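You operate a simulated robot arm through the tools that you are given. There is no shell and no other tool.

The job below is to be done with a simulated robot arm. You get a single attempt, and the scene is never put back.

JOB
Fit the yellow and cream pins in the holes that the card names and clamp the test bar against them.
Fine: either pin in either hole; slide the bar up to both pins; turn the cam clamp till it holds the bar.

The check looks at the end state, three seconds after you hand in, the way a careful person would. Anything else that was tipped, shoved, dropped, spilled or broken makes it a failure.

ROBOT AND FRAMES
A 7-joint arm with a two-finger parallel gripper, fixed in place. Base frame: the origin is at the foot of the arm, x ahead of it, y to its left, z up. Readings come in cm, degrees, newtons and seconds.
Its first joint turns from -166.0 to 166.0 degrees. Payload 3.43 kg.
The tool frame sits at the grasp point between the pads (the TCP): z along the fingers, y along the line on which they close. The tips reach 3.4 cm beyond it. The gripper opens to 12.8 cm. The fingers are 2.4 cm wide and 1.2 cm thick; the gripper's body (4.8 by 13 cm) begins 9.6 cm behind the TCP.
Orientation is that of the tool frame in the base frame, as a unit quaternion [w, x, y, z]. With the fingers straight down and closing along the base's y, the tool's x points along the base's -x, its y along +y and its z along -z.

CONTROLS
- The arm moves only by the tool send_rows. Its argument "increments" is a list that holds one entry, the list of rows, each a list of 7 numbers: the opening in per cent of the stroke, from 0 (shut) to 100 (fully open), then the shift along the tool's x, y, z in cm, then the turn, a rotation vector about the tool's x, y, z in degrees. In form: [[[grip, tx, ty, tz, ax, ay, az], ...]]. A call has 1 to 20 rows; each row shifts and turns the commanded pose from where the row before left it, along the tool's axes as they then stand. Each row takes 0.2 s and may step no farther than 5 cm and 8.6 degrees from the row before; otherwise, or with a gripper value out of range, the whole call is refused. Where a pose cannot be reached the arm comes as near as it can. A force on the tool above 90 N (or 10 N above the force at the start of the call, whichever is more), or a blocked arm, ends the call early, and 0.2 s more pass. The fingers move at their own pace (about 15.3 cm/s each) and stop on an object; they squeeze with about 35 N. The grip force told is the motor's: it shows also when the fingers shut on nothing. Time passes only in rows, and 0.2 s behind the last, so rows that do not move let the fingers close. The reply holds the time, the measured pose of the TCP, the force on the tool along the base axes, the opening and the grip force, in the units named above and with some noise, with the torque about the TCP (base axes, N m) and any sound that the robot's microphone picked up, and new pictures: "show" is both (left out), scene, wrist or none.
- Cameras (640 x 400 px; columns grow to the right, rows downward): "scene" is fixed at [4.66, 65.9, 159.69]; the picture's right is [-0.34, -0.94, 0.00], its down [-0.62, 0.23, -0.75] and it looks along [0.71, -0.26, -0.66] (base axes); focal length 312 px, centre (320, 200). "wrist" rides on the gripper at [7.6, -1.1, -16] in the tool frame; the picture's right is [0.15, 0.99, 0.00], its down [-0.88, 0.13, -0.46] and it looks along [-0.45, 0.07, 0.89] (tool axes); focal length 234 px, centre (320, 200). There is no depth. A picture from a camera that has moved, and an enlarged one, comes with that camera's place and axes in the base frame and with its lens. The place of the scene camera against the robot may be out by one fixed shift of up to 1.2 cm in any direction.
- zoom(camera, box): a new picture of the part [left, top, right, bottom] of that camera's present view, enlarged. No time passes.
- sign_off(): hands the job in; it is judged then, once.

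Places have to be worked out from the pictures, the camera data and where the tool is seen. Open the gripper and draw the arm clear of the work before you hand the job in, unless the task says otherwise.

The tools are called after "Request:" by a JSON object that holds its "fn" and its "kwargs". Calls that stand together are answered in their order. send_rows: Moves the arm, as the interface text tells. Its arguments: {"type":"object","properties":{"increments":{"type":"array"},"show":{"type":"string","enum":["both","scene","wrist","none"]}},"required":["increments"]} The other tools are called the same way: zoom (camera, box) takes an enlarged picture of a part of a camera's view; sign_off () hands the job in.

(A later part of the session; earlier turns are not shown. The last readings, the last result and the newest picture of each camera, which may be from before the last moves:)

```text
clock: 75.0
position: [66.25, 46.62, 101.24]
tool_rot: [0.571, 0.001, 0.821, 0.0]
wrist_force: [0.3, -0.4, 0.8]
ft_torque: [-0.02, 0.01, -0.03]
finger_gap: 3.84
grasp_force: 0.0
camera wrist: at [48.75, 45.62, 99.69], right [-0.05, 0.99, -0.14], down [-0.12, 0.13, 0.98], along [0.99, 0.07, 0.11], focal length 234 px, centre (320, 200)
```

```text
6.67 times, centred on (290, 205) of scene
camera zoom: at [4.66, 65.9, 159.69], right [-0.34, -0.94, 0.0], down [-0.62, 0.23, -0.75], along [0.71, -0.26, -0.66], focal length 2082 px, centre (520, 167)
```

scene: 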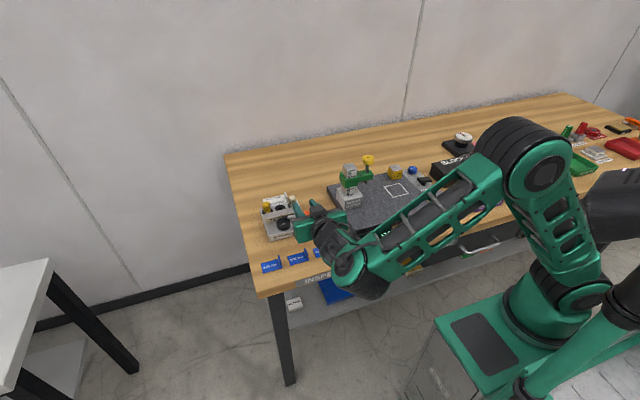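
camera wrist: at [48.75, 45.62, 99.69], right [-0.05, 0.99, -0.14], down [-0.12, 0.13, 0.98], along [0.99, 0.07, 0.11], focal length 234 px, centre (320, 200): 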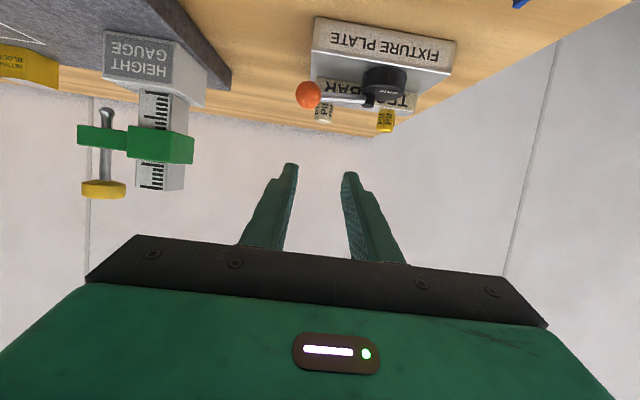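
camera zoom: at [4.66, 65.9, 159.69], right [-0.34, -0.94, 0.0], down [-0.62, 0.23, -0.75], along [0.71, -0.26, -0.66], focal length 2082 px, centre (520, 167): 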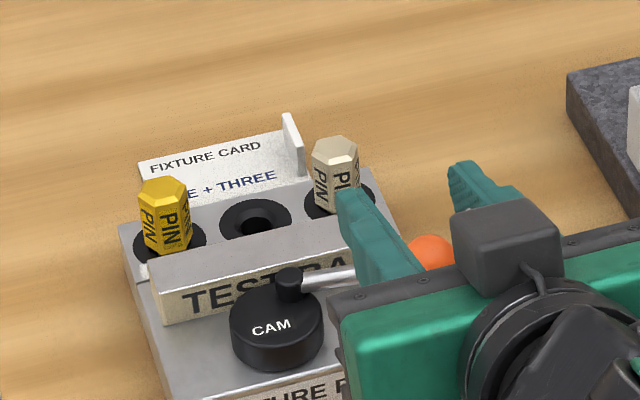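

Both pins are seated. I'll rotate back to vertical and look at the whole fixture before moving the bar and cam.

Request:
{"fn": "send_rows", "kwargs": {"increments": [[[60, 0, 0, 0, 0, 7.74, 0], [100, 0, 0, 0, 0, 7.74, 0], [100, 0, 0, 0, 0, 7.74, 0], [100, 0, 0, 0, 0, 7.74, 0], [100, 0, 0, 0, 0, 7.74, 0], [100, 0, 0, 0, 0, 7.74, 0], [100, 0, 0, 0, 0, 7.74, 0], [100, 0, 0, 0, 0, 7.73, 0], [100, 0, 0, 0, 0, 7.73, 0], [100, -2.3, 1.2, -0.5, 0, 0, 0], [100, -2.3, 1.2, -0.5, 0, 0, 0], [100, -2.3, 1.2, -0.5, 0, 0, 0], [100, 0, 0, 0, 0, 0, 0], [100, 0, 0, 0, 0, 0, 0]]]}}

Request:
{"fn": "zoom", "kwargs": {"camera": "wrist", "box": [245, 105, 405, 245]}}

Request:
{"fn": "zoom", "kwargs": {"camera": "scene", "box": [255, 180, 320, 240]}}

```text
clock: 78.0
position: [73.21, 50.14, 102.82]
tool_rot: [-0.001, 0.001, 1.0, -0.001]
wrist_force: [0.5, 0.6, 0.5]
ft_torque: [0.02, 0.0, 0.03]
finger_gap: 12.8
grasp_force: 0.0
camera wrist: at [65.61, 49.17, 118.8], right [-0.15, 0.99, 0.0], down [0.88, 0.13, 0.46], along [0.45, 0.07, -0.89], focal length 234 px, centre (320, 200)
```

scene: 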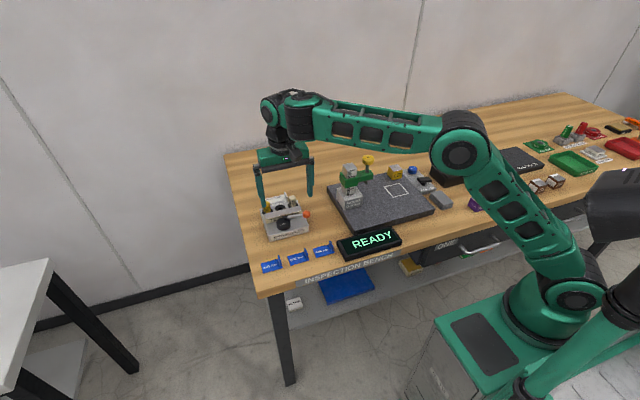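
wrist: 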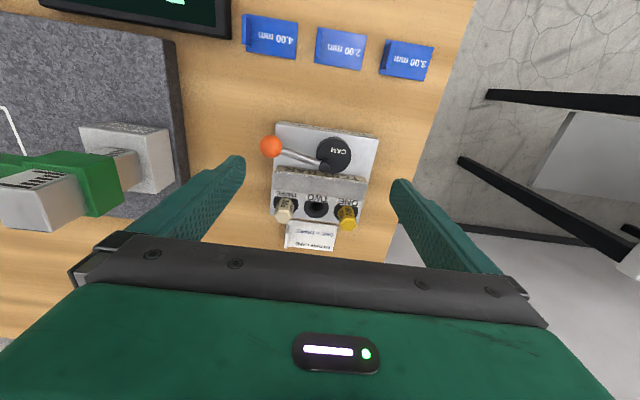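

```text
2.86 times, centred on (325, 175) of wrist
camera zoom: at [65.61, 49.17, 118.8], right [-0.15, 0.99, 0.0], down [0.88, 0.13, 0.46], along [0.45, 0.07, -0.89], focal length 669 px, centre (306, 271)
```

zoom: 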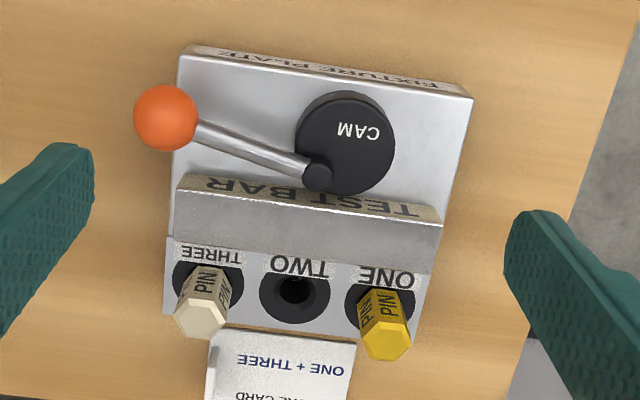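

```text
6.67 times, centred on (288, 210) of scene
camera zoom: at [4.66, 65.9, 159.69], right [-0.34, -0.94, 0.0], down [-0.62, 0.23, -0.75], along [0.71, -0.26, -0.66], focal length 2082 px, centre (537, 133)
```

zoom: 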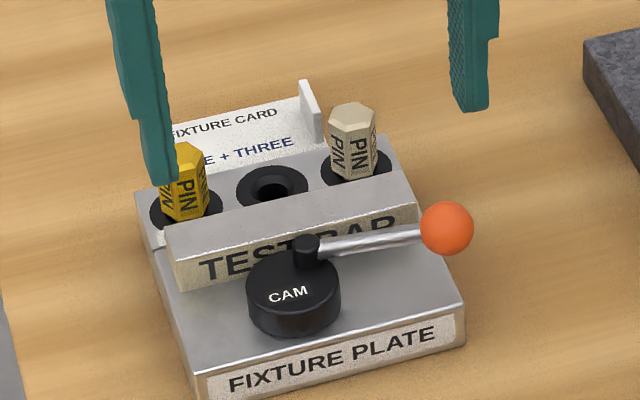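

Both pins stand at equal height with their heads on the collars. Next I'll nudge the lever clockwise by about 25° to clear the bar's -y end: closed fingers go down on the +x side of the knob, near (75.9, 43.8).

Request:
{"fn": "send_rows", "kwargs": {"increments": [[[0, -0.9, -2.1, 0, 0, 0, 0], [0, -0.9, -2.1, 0, 0, 0, 0], [0, -0.9, -2.1, 0, 0, 0, 0], [0, 0, 0, 2.5, 0, 0, 0], [0, 0, 0, 2.5, 0, 0, 0], [0, 0, 0, 1.0, 0, 0, 0], [0, 0, 0, 0, 0, 0, 0], [0, 0, 0, 0, 0, 0, 0]]]}}

Request:
{"fn": "zoom", "kwargs": {"camera": "wrist", "box": [265, 105, 425, 245]}}

Request:
{"fn": "zoom", "kwargs": {"camera": "scene", "box": [265, 180, 330, 240]}}

```text
clock: 79.8
position: [75.93, 43.98, 96.79]
tool_rot: [0.0, 0.0, 1.0, -0.001]
wrist_force: [-0.6, -0.5, 0.1]
ft_torque: [-0.03, -0.05, -0.03]
finger_gap: 0.0
grasp_force: 33.0
camera wrist: at [68.34, 42.94, 112.77], right [-0.15, 0.99, 0.0], down [0.88, 0.13, 0.46], along [0.45, 0.07, -0.89], focal length 234 px, centre (320, 200)
```

scene: 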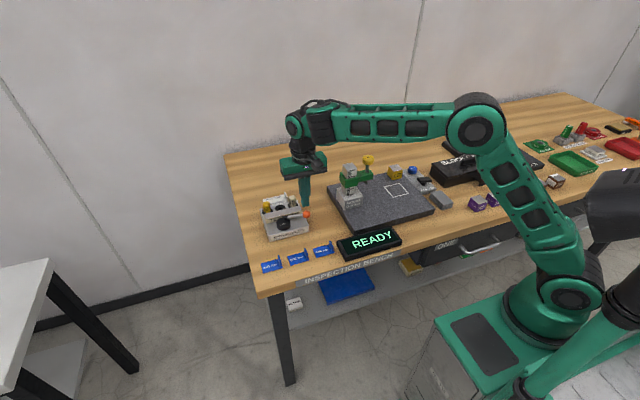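
wrist: 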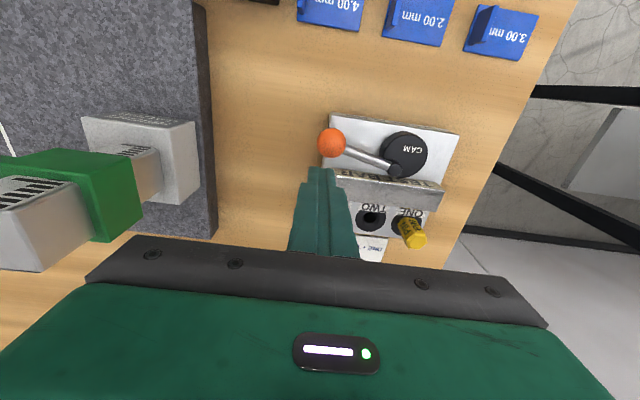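

```text
2.86 times, centred on (345, 175) of wrist
camera zoom: at [68.34, 42.94, 112.77], right [-0.15, 0.99, 0.0], down [0.88, 0.13, 0.46], along [0.45, 0.07, -0.89], focal length 669 px, centre (249, 271)
```

zoom: 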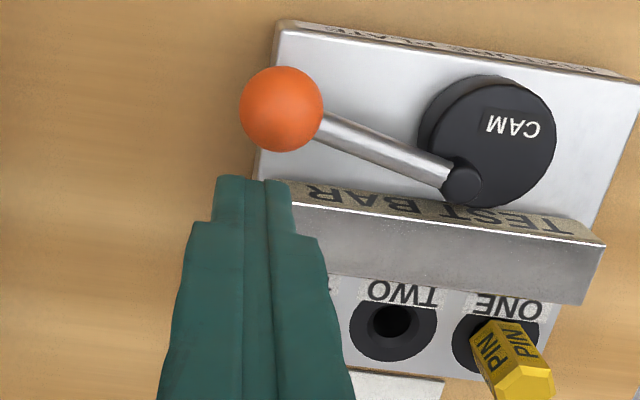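

```text
6.67 times, centred on (298, 210) of scene
camera zoom: at [4.66, 65.9, 159.69], right [-0.34, -0.94, 0.0], down [-0.62, 0.23, -0.75], along [0.71, -0.26, -0.66], focal length 2082 px, centre (470, 133)
```

zoom: 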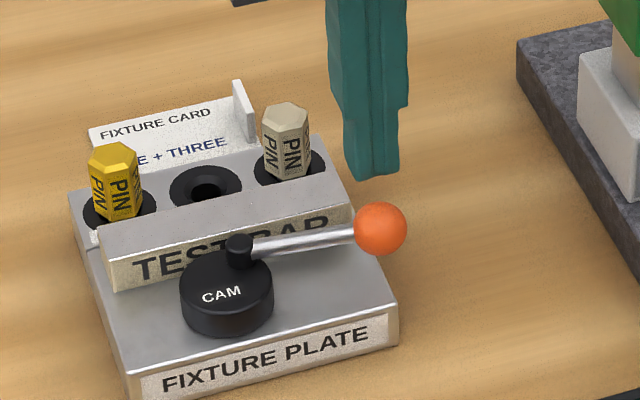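

The fingers are just on the +x side of the knob. I'll lower the tip to z≈92.1 (above the bar top, at knob height) and sweep gently along the knob's arc.

Request:
{"fn": "send_rows", "kwargs": {"increments": [[[0, 0, -0.25, 0.7, 0, 0, 0], [0, 0, 0, 0.6, 0, 0, 0], [0, 0.4, 0, 0, 0, 0, 0], [0, 0.6, 0.05, 0, 0, 0, 0], [0, 0.6, 0.1, 0, 0, 0, 0], [0, 0.6, 0.2, 0, 0, 0, 0], [0, 0.5, 0.25, 0, 0, 0, 0], [0, 0, 0, 0, 0, 0, 0]]]}}

Request:
{"fn": "zoom", "kwargs": {"camera": "wrist", "box": [265, 105, 425, 245]}}

Request:
{"fn": "zoom", "kwargs": {"camera": "scene", "box": [265, 180, 330, 240]}}

```text
clock: 81.6
position: [73.13, 44.44, 95.42]
tool_rot: [0.0, 0.001, 1.0, 0.0]
wrist_force: [0.8, -1.2, -0.6]
ft_torque: [-0.02, -0.05, 0.01]
finger_gap: 0.0
grasp_force: 32.8
camera wrist: at [65.59, 43.26, 111.44], right [-0.15, 0.99, 0.0], down [0.88, 0.13, 0.46], along [0.45, 0.07, -0.89], focal length 234 px, centre (320, 200)
```

scene: 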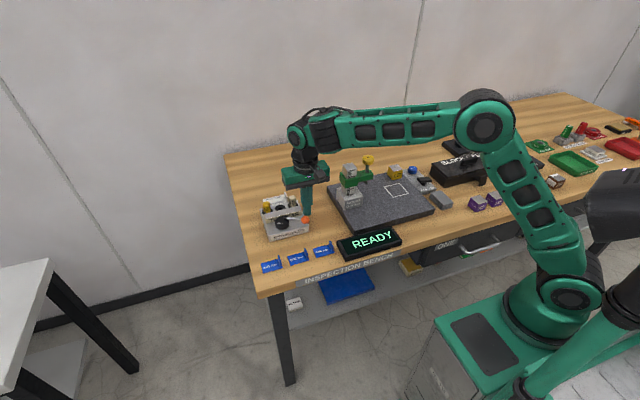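
wrist: 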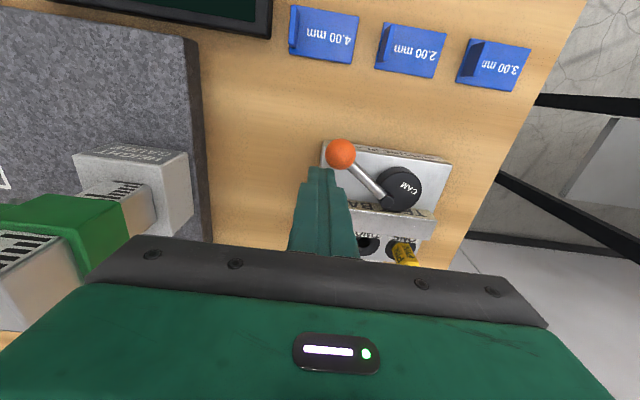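

```text
2.86 times, centred on (345, 175) of wrist
camera zoom: at [65.59, 43.26, 111.44], right [-0.15, 0.99, 0.0], down [0.88, 0.13, 0.46], along [0.45, 0.07, -0.89], focal length 669 px, centre (249, 271)
```

zoom: 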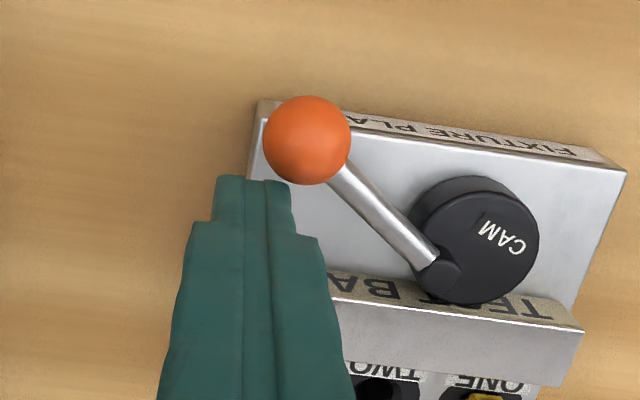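

```text
6.67 times, centred on (298, 210) of scene
camera zoom: at [4.66, 65.9, 159.69], right [-0.34, -0.94, 0.0], down [-0.62, 0.23, -0.75], along [0.71, -0.26, -0.66], focal length 2082 px, centre (470, 133)
```

zoom: 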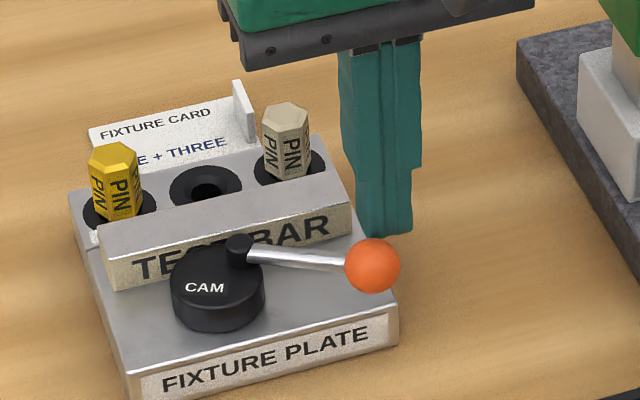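

The lever turned easily by about 24° and the disc rotates about the hub as expected. Now I'll raise, spread the fingers to 8.6 cm and come down behind the bar, with one finger near each end of its front face.

Request:
{"fn": "send_rows", "kwargs": {"increments": [[[0, -0.3, 0, -2, 0, 0, 0], [0, 0, 0, -2.5, 0, 0, 0], [40, -0.58, 2.2, -0.5, 0, 0, 0], [67, -0.58, 2.2, 0, 0, 0, 0], [67, 0, 2.15, 0, 0, 0, 0], [67, 0, 0, 0, 0, 0, 0], [67, 0, 0, 2.0, 0, 0, 0], [67, 0, 0, 0, 0, 0, 0]]]}}

Request:
{"fn": "zoom", "kwargs": {"camera": "wrist", "box": [220, 105, 420, 245]}}

Request:
{"fn": "zoom", "kwargs": {"camera": "scene", "box": [255, 180, 325, 240]}}

```text
clock: 83.4
position: [74.57, 50.79, 98.46]
tool_rot: [-0.002, 0.001, 1.0, -0.001]
wrist_force: [-0.4, 0.0, -0.1]
ft_torque: [0.0, 0.0, 0.04]
finger_gap: 8.6
grasp_force: 0.1
camera wrist: at [67.1, 49.82, 114.44], right [-0.14, 0.99, 0.0], down [0.88, 0.13, 0.45], along [0.45, 0.07, -0.89], focal length 234 px, centre (320, 200)
```

scene: 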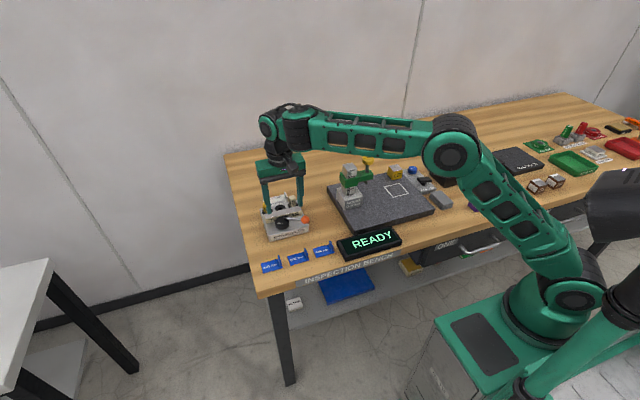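
wrist: 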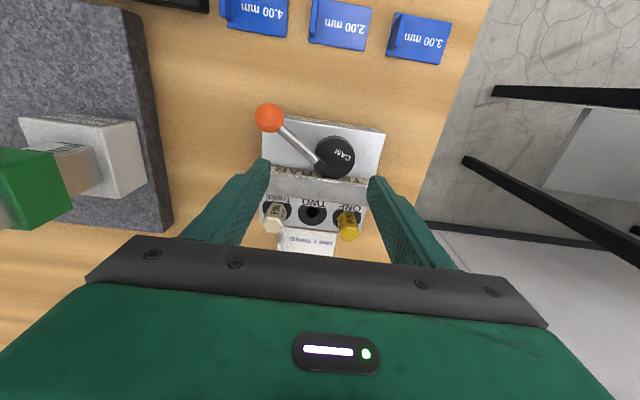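

```text
2.86 times, centred on (320, 175) of wrist
camera zoom: at [67.1, 49.82, 114.44], right [-0.14, 0.99, 0.0], down [0.88, 0.13, 0.45], along [0.45, 0.07, -0.89], focal length 669 px, centre (320, 271)
```

zoom: 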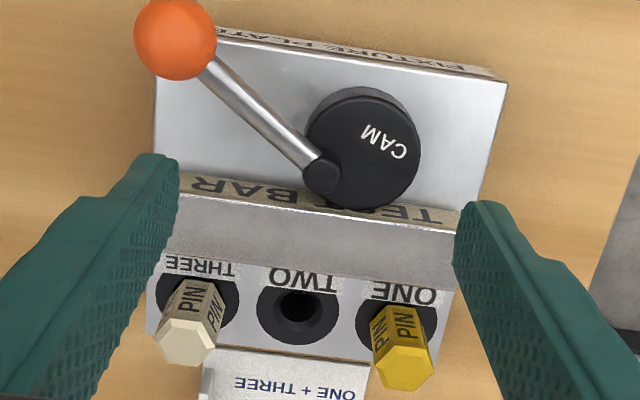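

```text
6.67 times, centred on (290, 210) of scene
camera zoom: at [4.66, 65.9, 159.69], right [-0.34, -0.94, 0.0], down [-0.62, 0.23, -0.75], along [0.71, -0.26, -0.66], focal length 2082 px, centre (520, 133)
```

zoom: 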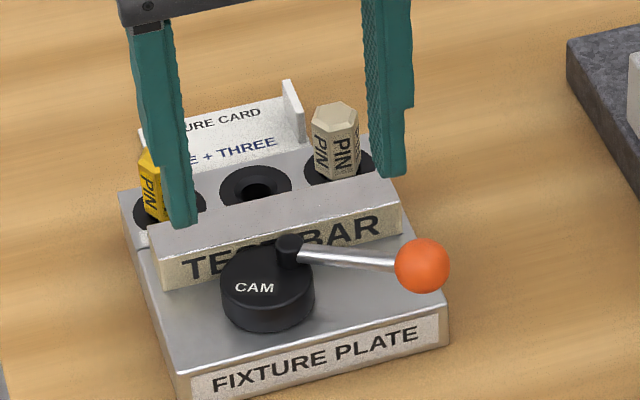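

Positions look right. I'll back off 0.3 cm in x for safety, then descend behind the bar to a tip height of about 89.9, watching the force.

Request:
{"fn": "send_rows", "kwargs": {"increments": [[[67, 0.3, 0.15, 1.5, 0, 0, 0], [67, 0, 0, 1.5, 0, 0, 0], [67, 0, 0, 1.2, 0, 0, 0], [67, 0, 0, 0.5, 0, 0, 0], [67, 0, 0, 0.4, 0, 0, 0], [67, 0, 0, 0, 0, 0, 0]]]}}

Request:
{"fn": "zoom", "kwargs": {"camera": "wrist", "box": [220, 105, 420, 245]}}

Request:
{"fn": "zoom", "kwargs": {"camera": "scene", "box": [255, 180, 325, 240]}}

```text
clock: 84.8
position: [74.27, 50.96, 93.27]
tool_rot: [-0.002, 0.001, 1.0, 0.0]
wrist_force: [0.0, 0.9, 0.3]
ft_torque: [0.0, -0.01, 0.04]
finger_gap: 8.59
grasp_force: 0.0
camera wrist: at [66.77, 49.94, 109.33], right [-0.15, 0.99, 0.0], down [0.88, 0.13, 0.45], along [0.45, 0.07, -0.89], focal length 234 px, centre (320, 200)
```

scene: 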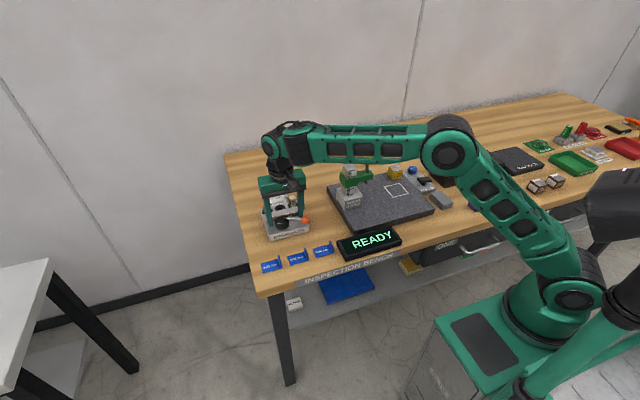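
wrist: 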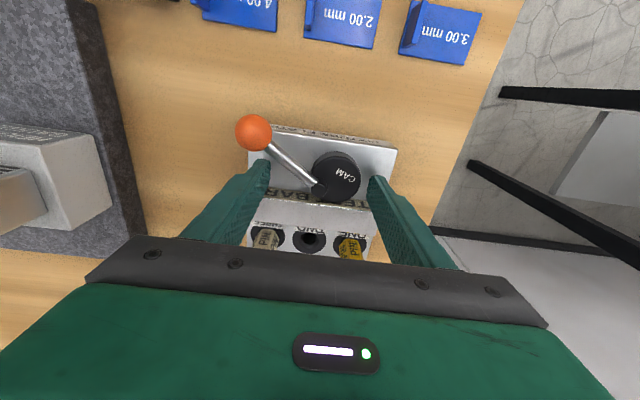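

```text
2.86 times, centred on (320, 175) of wrist
camera zoom: at [66.77, 49.94, 109.33], right [-0.15, 0.99, 0.0], down [0.88, 0.13, 0.45], along [0.45, 0.07, -0.89], focal length 669 px, centre (320, 271)
```

zoom: 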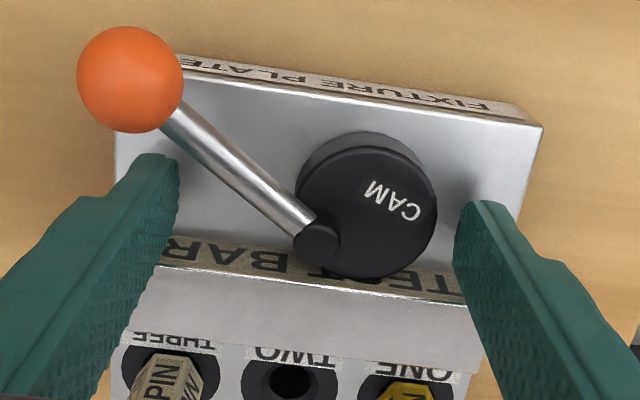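

```text
6.67 times, centred on (290, 210) of scene
camera zoom: at [4.66, 65.9, 159.69], right [-0.34, -0.94, 0.0], down [-0.62, 0.23, -0.75], along [0.71, -0.26, -0.66], focal length 2082 px, centre (520, 133)
```

zoom: 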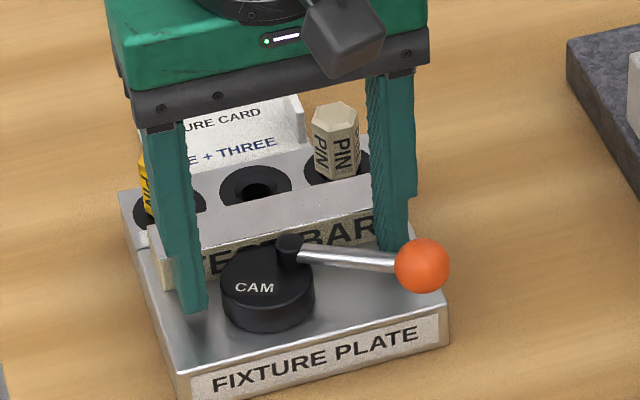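

Both fingertips are in front of the bar, beside the cam. I'll push +x 2.4 cm, then in fine steps until both pins are met.

Request:
{"fn": "send_rows", "kwargs": {"increments": [[[67, -0.4, 0, 0, 0, 0, 0], [67, -0.4, 0, 0, 0, 0, 0], [67, -0.4, 0, 0, 0, 0, 0], [67, -0.4, 0, 0, 0, 0, 0], [67, -0.4, 0, 0, 0, 0, 0], [67, -0.4, 0, 0, 0, 0, 0], [67, 0, 0, 0, 0, 0, 0]]]}}

Request:
{"fn": "zoom", "kwargs": {"camera": "wrist", "box": [220, 105, 420, 245]}}

Request:
{"fn": "zoom", "kwargs": {"camera": "scene", "box": [255, 180, 325, 240]}}

```text
clock: 86.4
position: [76.78, 50.95, 93.4]
tool_rot: [0.0, 0.001, 1.0, 0.0]
wrist_force: [-0.6, 1.2, -0.5]
ft_torque: [-0.02, 0.02, 0.01]
finger_gap: 8.56
grasp_force: 0.0
camera wrist: at [69.22, 49.92, 109.41], right [-0.14, 0.99, 0.0], down [0.88, 0.13, 0.46], along [0.45, 0.07, -0.89], focal length 234 px, centre (320, 200)
```

scene: 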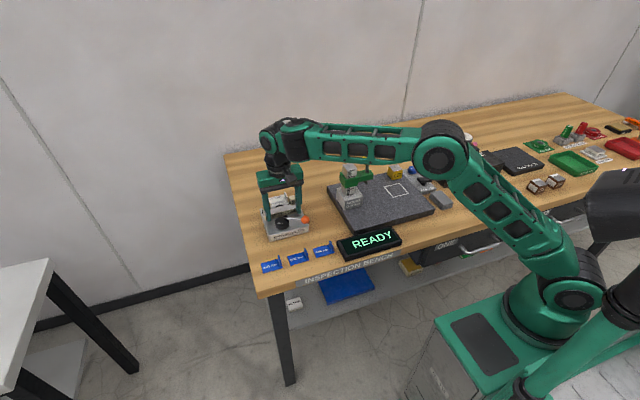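
wrist: 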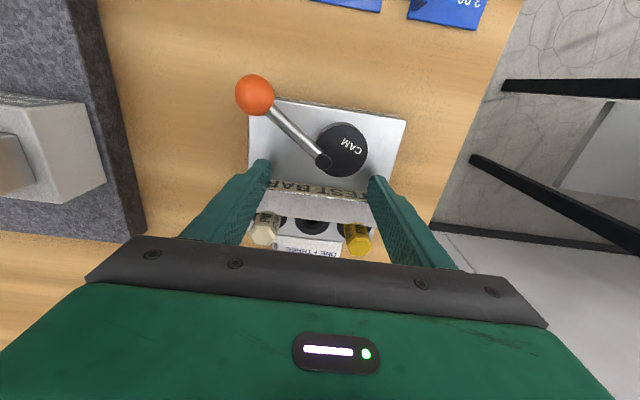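

```text
2.86 times, centred on (320, 175) of wrist
camera zoom: at [69.22, 49.92, 109.41], right [-0.14, 0.99, 0.0], down [0.88, 0.13, 0.46], along [0.45, 0.07, -0.89], focal length 669 px, centre (320, 271)
```

zoom: 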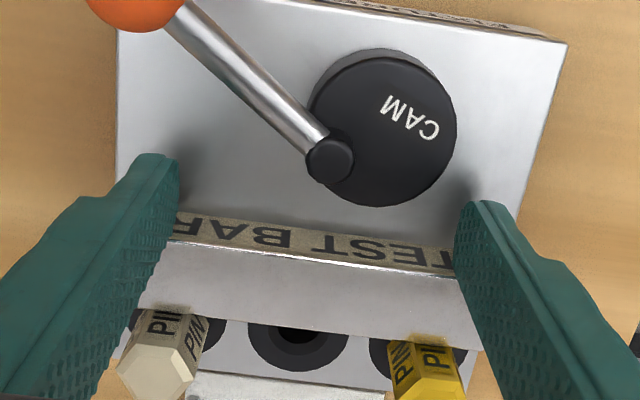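

```text
6.67 times, centred on (290, 210) of scene
camera zoom: at [4.66, 65.9, 159.69], right [-0.34, -0.94, 0.0], down [-0.62, 0.23, -0.75], along [0.71, -0.26, -0.66], focal length 2082 px, centre (520, 133)
```

zoom: 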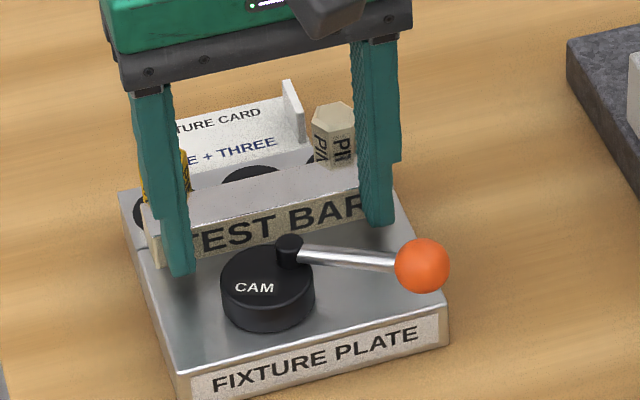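

The bar slides smoothly and remains parallel. Now fine steps toward contact.

Request:
{"fn": "send_rows", "kwargs": {"increments": [[[67, -0.15, 0, 0, 0, 0, 0], [67, -0.1, 0, 0, 0, 0, 0], [67, 0, 0, 0, 0, 0, 0]]], "show": "none"}}

Request:
{"fn": "send_rows", "kwargs": {"increments": [[[67, -0.1, 0, 0, 0, 0, 0], [67, 0, 0, 0, 0, 0, 0]]], "show": "none"}}

Request:
{"fn": "zoom", "kwargs": {"camera": "wrist", "box": [250, 185, 400, 245]}}

```text
clock: 87.2
position: [76.99, 50.92, 93.26]
tool_rot: [-0.001, 0.0, 1.0, 0.0]
wrist_force: [-2.1, -0.6, 0.1]
ft_torque: [0.02, 0.03, 0.02]
finger_gap: 8.58
grasp_force: 0.0
```

```text
clock: 87.8
position: [77.04, 51.01, 93.36]
tool_rot: [0.0, 0.001, 1.0, 0.0]
wrist_force: [-1.6, -0.9, 1.0]
ft_torque: [-0.02, 0.04, -0.02]
finger_gap: 8.6
grasp_force: 0.1
```

```text
4.27 times, centred on (325, 215) of wrist
camera zoom: at [69.52, 49.94, 109.38], right [-0.15, 0.99, 0.0], down [0.88, 0.13, 0.46], along [0.45, 0.07, -0.89], focal length 999 px, centre (299, 136)
```

zoom: 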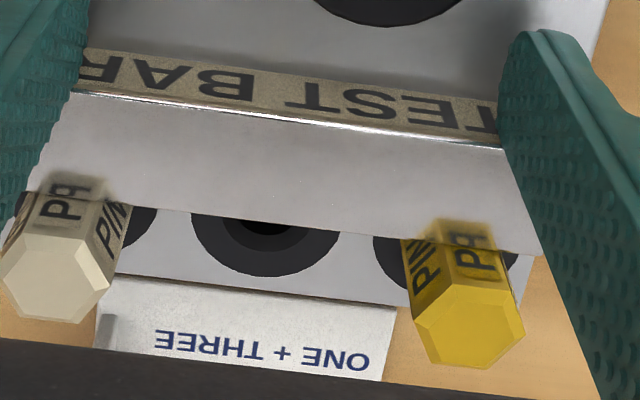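

Almost there (the pins' reflection is right at the bar's edge). I'll continue until the force rises.

Request:
{"fn": "send_rows", "kwargs": {"increments": [[[67, -0.1, 0, 0, 0, 0, 0], [67, 0, 0, 0, 0, 0, 0]]], "show": "none"}}

Request:
{"fn": "send_rows", "kwargs": {"increments": [[[67, -0.1, 0, 0, 0, 0, 0], [67, 0, 0, 0, 0, 0, 0]]], "show": "none"}}

Request:
{"fn": "zoom", "kwargs": {"camera": "wrist", "box": [250, 185, 400, 245]}}

```text
clock: 88.4
position: [77.13, 51.03, 93.39]
tool_rot: [0.0, 0.001, 1.0, 0.0]
wrist_force: [-2.8, 0.8, 0.6]
ft_torque: [-0.07, -0.01, -0.02]
finger_gap: 8.55
grasp_force: 0.1
```

```text
clock: 89.0
position: [77.26, 51.14, 93.41]
tool_rot: [0.0, 0.001, 1.0, 0.0]
wrist_force: [-2.3, 0.0, 1.0]
ft_torque: [-0.07, 0.02, -0.06]
finger_gap: 8.56
grasp_force: 0.0
```

```text
4.27 times, centred on (325, 215) of wrist
camera zoom: at [69.73, 49.97, 109.37], right [-0.15, 0.99, 0.0], down [0.88, 0.13, 0.46], along [0.45, 0.07, -0.89], focal length 999 px, centre (299, 136)
```

zoom: 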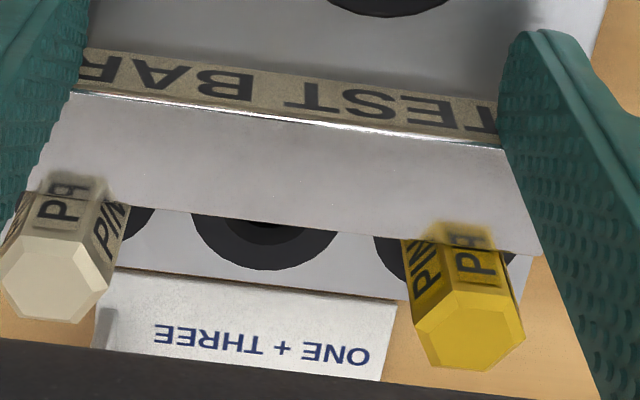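

The pins are shifting slightly with the bar as the bore clearance is taken up. I'll keep adding small steps until they bear firmly.

Request:
{"fn": "send_rows", "kwargs": {"increments": [[[67, -0.1, 0, 0, 0, 0, 0], [67, 0, 0, 0, 0, 0, 0]]], "show": "none"}}

Request:
{"fn": "send_rows", "kwargs": {"increments": [[[67, -0.1, 0, 0, 0, 0, 0], [67, 0, 0, 0, 0, 0, 0]]], "show": "both"}}

Request:
{"fn": "zoom", "kwargs": {"camera": "wrist", "box": [250, 185, 400, 245]}}

Request:
{"fn": "zoom", "kwargs": {"camera": "scene", "box": [255, 180, 325, 240]}}

```text
clock: 89.6
position: [77.35, 51.14, 93.29]
tool_rot: [-0.001, 0.0, 1.0, 0.0]
wrist_force: [-8.0, -0.3, 0.0]
ft_torque: [-0.13, 0.24, -0.2]
finger_gap: 8.57
grasp_force: 0.2
```

```text
clock: 90.2
position: [77.3, 51.14, 93.37]
tool_rot: [-0.001, 0.0, 1.0, 0.001]
wrist_force: [-15.4, -3.4, 1.3]
ft_torque: [-0.04, 0.51, -0.15]
finger_gap: 8.61
grasp_force: 0.3
camera wrist: at [69.82, 49.98, 109.4], right [-0.15, 0.99, 0.0], down [0.88, 0.13, 0.45], along [0.45, 0.07, -0.89], focal length 234 px, centre (320, 200)
```

scene: 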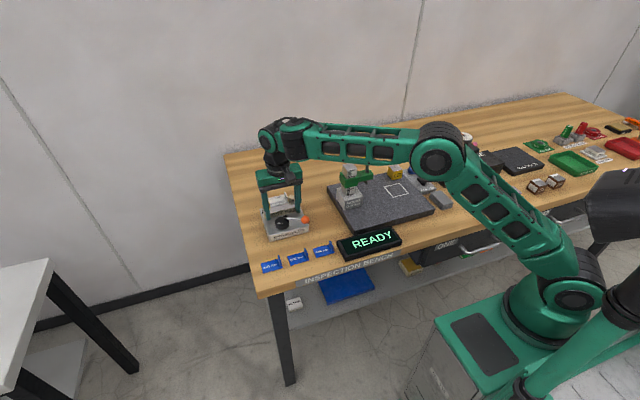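
wrist: 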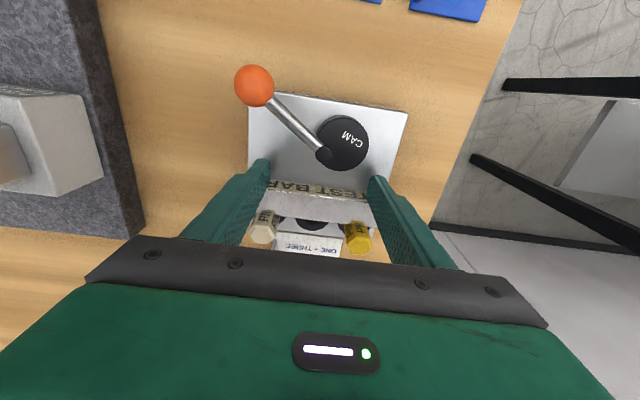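

```text
4.27 times, centred on (325, 215) of wrist
camera zoom: at [69.82, 49.98, 109.4], right [-0.15, 0.99, 0.0], down [0.88, 0.13, 0.45], along [0.45, 0.07, -0.89], focal length 999 px, centre (299, 136)
```

zoom: 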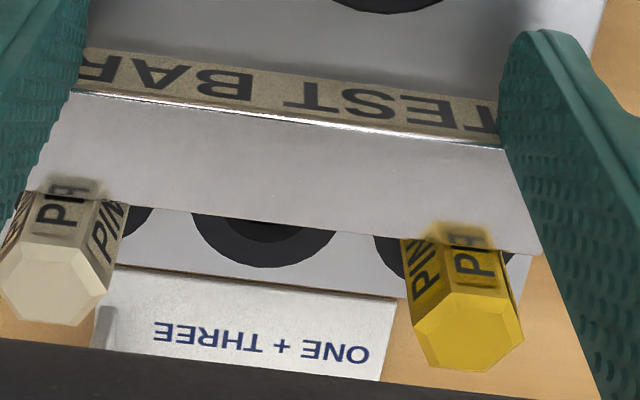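

```text
6.67 times, centred on (290, 210) of scene
camera zoom: at [4.66, 65.9, 159.69], right [-0.34, -0.94, 0.0], down [-0.62, 0.23, -0.75], along [0.71, -0.26, -0.66], focal length 2082 px, centre (520, 133)
```

zoom: 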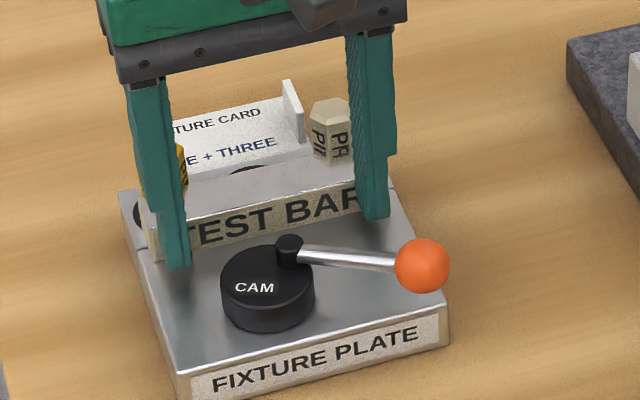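

The bar is firmly against both pins (15 N resisted). I'll back the fingers off and lift clear, then view the cam.

Request:
{"fn": "send_rows", "kwargs": {"increments": [[[67, 0.3, 0, 0, 0, 0, 0], [67, 0.3, 0, 0, 0, 0, 0], [67, 0.2, 0, -1.5, 0, 0, 0], [67, 0, 0, -3, 0, 0, 0], [67, 0.5, 0, -3, 0, 0, 0], [90, 1, 0, -2, 0, 0, 0], [100, 0, 0, 0, 0, 0, 0]]]}}

Request:
{"fn": "zoom", "kwargs": {"camera": "wrist", "box": [245, 95, 405, 245]}}

Request:
{"fn": "zoom", "kwargs": {"camera": "scene", "box": [255, 180, 325, 240]}}

```text
clock: 91.8
position: [75.25, 50.87, 102.99]
tool_rot: [-0.001, 0.001, 1.0, 0.0]
wrist_force: [0.5, -0.1, -0.2]
ft_torque: [0.0, 0.01, 0.0]
finger_gap: 12.79
grasp_force: 0.0
camera wrist: at [67.69, 49.93, 118.94], right [-0.14, 0.99, 0.0], down [0.88, 0.13, 0.45], along [0.45, 0.07, -0.89], focal length 234 px, centre (320, 200)
```

scene: 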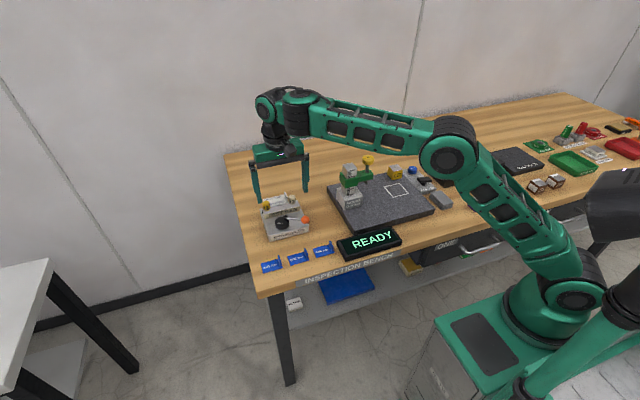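
wrist: 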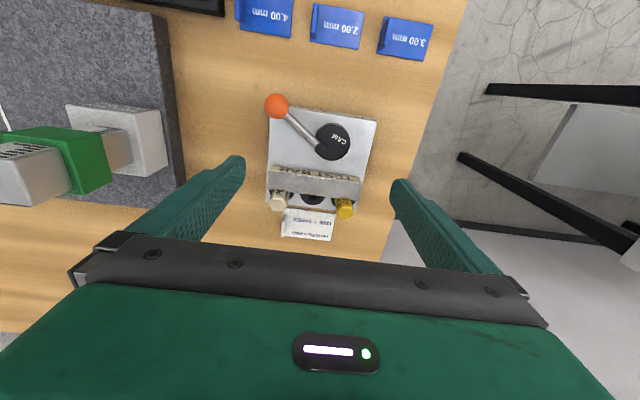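

```text
2.67 times, centred on (325, 170) of wrist
camera zoom: at [67.69, 49.93, 118.94], right [-0.14, 0.99, 0.0], down [0.88, 0.13, 0.45], along [0.45, 0.07, -0.89], focal length 624 px, centre (307, 280)
```

zoom: 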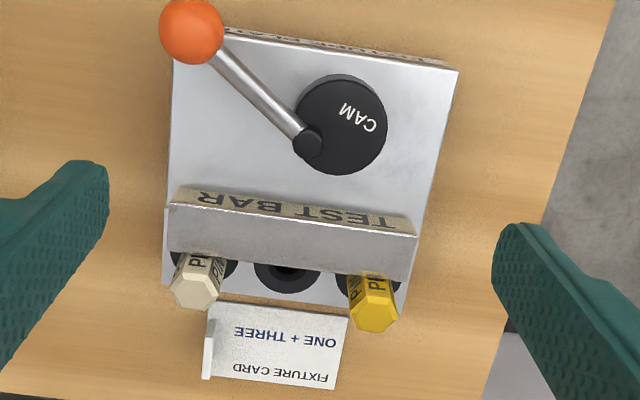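

```text
6.67 times, centred on (290, 210) of scene
camera zoom: at [4.66, 65.9, 159.69], right [-0.34, -0.94, 0.0], down [-0.62, 0.23, -0.75], along [0.71, -0.26, -0.66], focal length 2082 px, centre (520, 133)
```

zoom: 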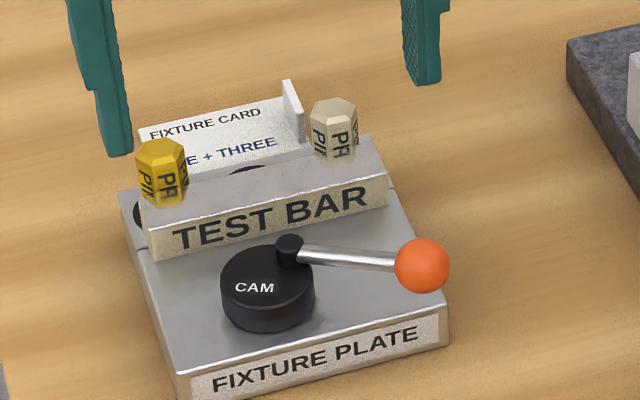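

The bar is flush against both pins. Now the cam: I'll come down behind the knob with closed fingers and sweep it clockwise in an arc.

Request:
{"fn": "send_rows", "kwargs": {"increments": [[[50, 0.6, -2.2, 0, 0, 0, 0], [0, 0.6, -2.3, 0, 0, 0, 0], [0, 0.55, -2.3, 1.0, 0, 0, 0], [0, 0, 0, 2.5, 0, 0, 0], [0, 0, 0, 2.5, 0, 0, 0], [0, 0, 0, 1.5, 0, 0, 0], [0, 0, 0, 0, 0, 0, 0]]]}}

Request:
{"fn": "zoom", "kwargs": {"camera": "wrist", "box": [265, 105, 425, 245]}}

```text
clock: 93.4
position: [73.45, 44.24, 95.33]
tool_rot: [0.0, 0.001, 1.0, 0.0]
wrist_force: [-1.0, -0.1, 0.6]
ft_torque: [0.0, 0.01, -0.02]
finger_gap: 0.02
grasp_force: 33.0
camera wrist: at [65.83, 43.18, 111.32], right [-0.15, 0.99, 0.0], down [0.88, 0.13, 0.46], along [0.45, 0.07, -0.89], focal length 234 px, centre (320, 200)
```

scene: 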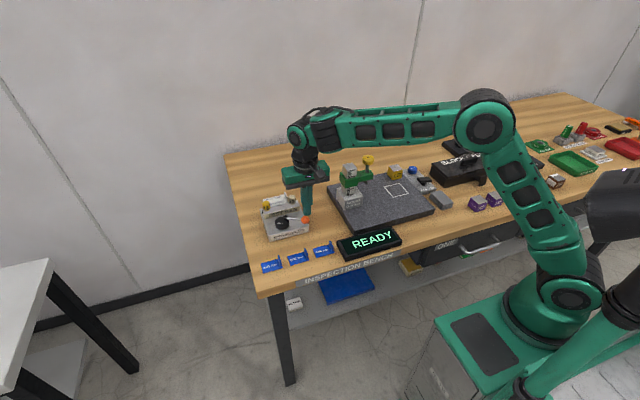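
wrist: 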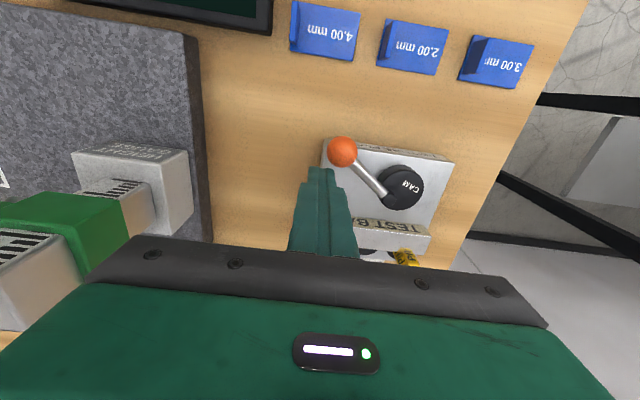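

```text
2.86 times, centred on (345, 175) of wrist
camera zoom: at [65.83, 43.18, 111.32], right [-0.15, 0.99, 0.0], down [0.88, 0.13, 0.46], along [0.45, 0.07, -0.89], focal length 669 px, centre (249, 271)
```

zoom: 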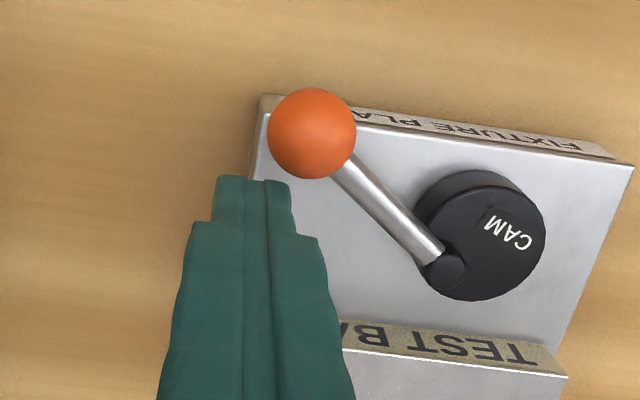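

Sweeping the knob from about -126° to -170°.

Request:
{"fn": "send_rows", "kwargs": {"increments": [[[0, 0.7, 0.15, 0, 0, 0, 0], [0, 0.65, 0.2, 0, 0, 0, 0], [0, 0.85, 0.5, 0, 0, 0, 0], [0, 0.85, 0.5, 0, 0, 0, 0], [0, 0.53, 0.57, 0, 0, 0, 0], [0, 0.53, 0.57, 0, 0, 0, 0], [0, 0.53, 0.57, 0, 0, 0, 0], [0, 0, 0, 0, 0, 0, 0]]]}}

Request:
{"fn": "zoom", "kwargs": {"camera": "wrist", "box": [265, 105, 425, 245]}}

Request:
{"fn": "zoom", "kwargs": {"camera": "scene", "box": [255, 180, 325, 240]}}

```text
clock: 95.2
position: [68.82, 47.31, 95.35]
tool_rot: [0.0, 0.0, 1.0, -0.001]
wrist_force: [0.1, 0.5, -0.1]
ft_torque: [0.03, -0.02, -0.07]
finger_gap: 0.0
grasp_force: 32.4
camera wrist: at [61.23, 46.22, 111.4], right [-0.15, 0.99, 0.0], down [0.88, 0.13, 0.46], along [0.45, 0.07, -0.89], focal length 234 px, centre (320, 200)
```

scene: 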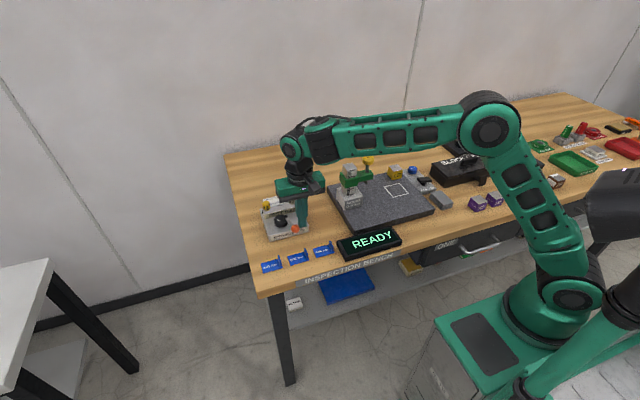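
wrist: 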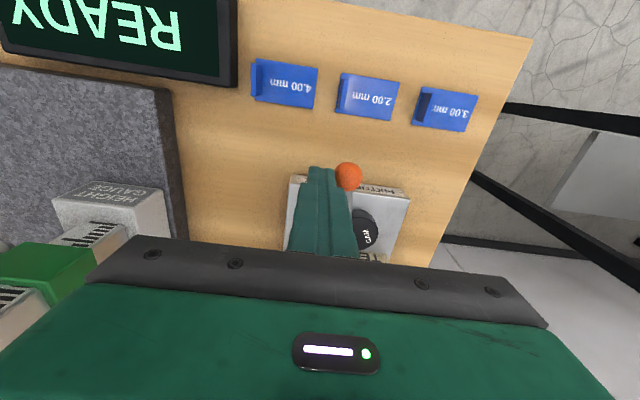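

```text
2.86 times, centred on (345, 175) of wrist
camera zoom: at [61.23, 46.22, 111.4], right [-0.15, 0.99, 0.0], down [0.88, 0.13, 0.46], along [0.45, 0.07, -0.89], focal length 669 px, centre (249, 271)
```

zoom: 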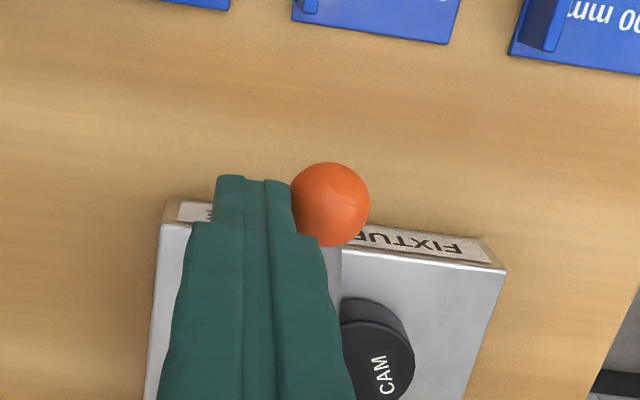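

```text
6.67 times, centred on (290, 210) of scene
camera zoom: at [4.66, 65.9, 159.69], right [-0.34, -0.94, 0.0], down [-0.62, 0.23, -0.75], along [0.71, -0.26, -0.66], focal length 2082 px, centre (520, 133)
```

zoom: 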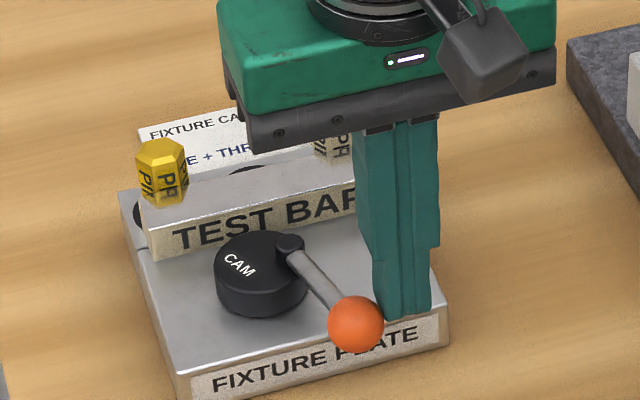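

It works well. Continuing the sweep past -180° to about -205°, watching for clamp resistance.

Request:
{"fn": "send_rows", "kwargs": {"increments": [[[0, 0.2, 0.73, 0, 0, 0, 0], [0, 0.2, 0.73, 0, 0, 0, 0], [0, 0.2, 0.73, 0, 0, 0, 0], [0, -0.03, 0.6, 0, 0, 0, 0], [0, -0.03, 0.6, 0, 0, 0, 0], [0, -0.03, 0.6, 0, 0, 0, 0], [0, 0, 0, 0, 0, 0, 0]]]}}

Request:
{"fn": "zoom", "kwargs": {"camera": "wrist", "box": [265, 105, 425, 245]}}

Request:
{"fn": "zoom", "kwargs": {"camera": "scene", "box": [255, 180, 325, 240]}}

```text
clock: 96.8
position: [68.27, 51.35, 95.44]
tool_rot: [0.0, 0.001, 1.0, 0.0]
wrist_force: [-0.5, -0.9, -0.8]
ft_torque: [0.02, 0.01, -0.03]
finger_gap: 0.02
grasp_force: 33.4
camera wrist: at [60.76, 50.21, 111.44], right [-0.15, 0.99, 0.0], down [0.88, 0.13, 0.45], along [0.45, 0.07, -0.89], focal length 234 px, centre (320, 200)
```

scene: 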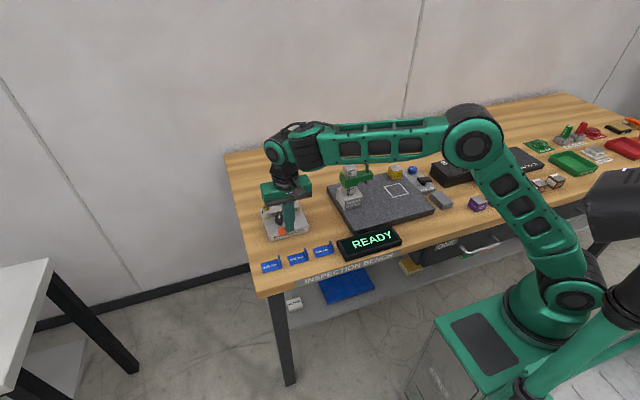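
wrist: 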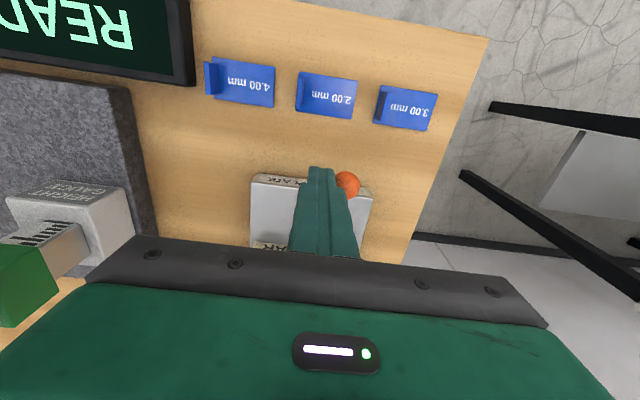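

```text
2.86 times, centred on (345, 175) of wrist
camera zoom: at [60.76, 50.21, 111.44], right [-0.15, 0.99, 0.0], down [0.88, 0.13, 0.45], along [0.45, 0.07, -0.89], focal length 669 px, centre (249, 271)
```

zoom: 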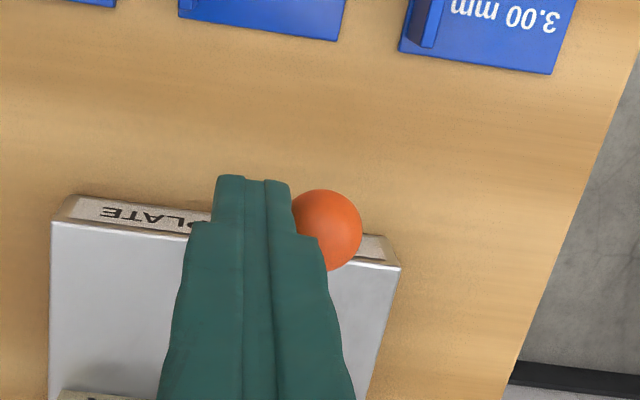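

```text
6.67 times, centred on (290, 210) of scene
camera zoom: at [4.66, 65.9, 159.69], right [-0.34, -0.94, 0.0], down [-0.62, 0.23, -0.75], along [0.71, -0.26, -0.66], focal length 2082 px, centre (520, 133)
```

zoom: 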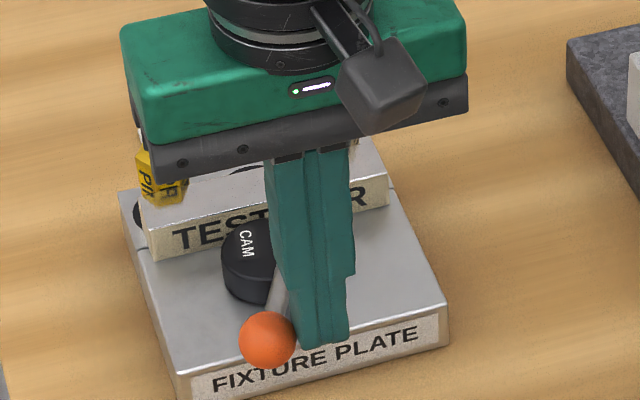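

The knob is at about -205° with no resistance yet. I'll continue toward dead centre in small steps.

Request:
{"fn": "send_rows", "kwargs": {"increments": [[[0, -0.33, 0.43, 0, 0, 0, 0], [0, -0.33, 0.43, 0, 0, 0, 0], [0, -0.33, 0.43, 0, 0, 0, 0], [0, 0, 0, 0, 0, 0, 0]]], "show": "none"}}

Request:
{"fn": "zoom", "kwargs": {"camera": "scene", "box": [255, 180, 325, 240]}}

Request:
{"fn": "zoom", "kwargs": {"camera": "wrist", "box": [265, 105, 425, 245]}}

```text
clock: 97.8
position: [69.33, 52.58, 95.33]
tool_rot: [-0.001, 0.001, 1.0, 0.0]
wrist_force: [-0.8, -0.9, -0.9]
ft_torque: [0.01, 0.01, 0.0]
finger_gap: 0.0
grasp_force: 33.5
```

```text
6.67 times, centred on (290, 210) of scene
camera zoom: at [4.66, 65.9, 159.69], right [-0.34, -0.94, 0.0], down [-0.62, 0.23, -0.75], along [0.71, -0.26, -0.66], focal length 2082 px, centre (520, 133)
```

zoom: 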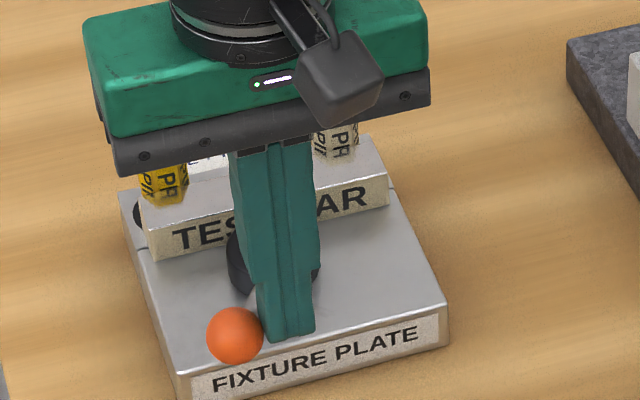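

```text
2.86 times, centred on (345, 175) of wrist
camera zoom: at [61.75, 51.5, 111.38], right [-0.15, 0.99, 0.0], down [0.88, 0.13, 0.45], along [0.45, 0.07, -0.89], focal length 669 px, centre (249, 271)
```

zoom: 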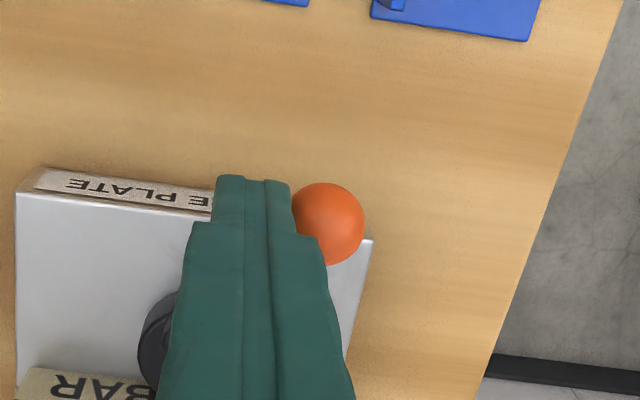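

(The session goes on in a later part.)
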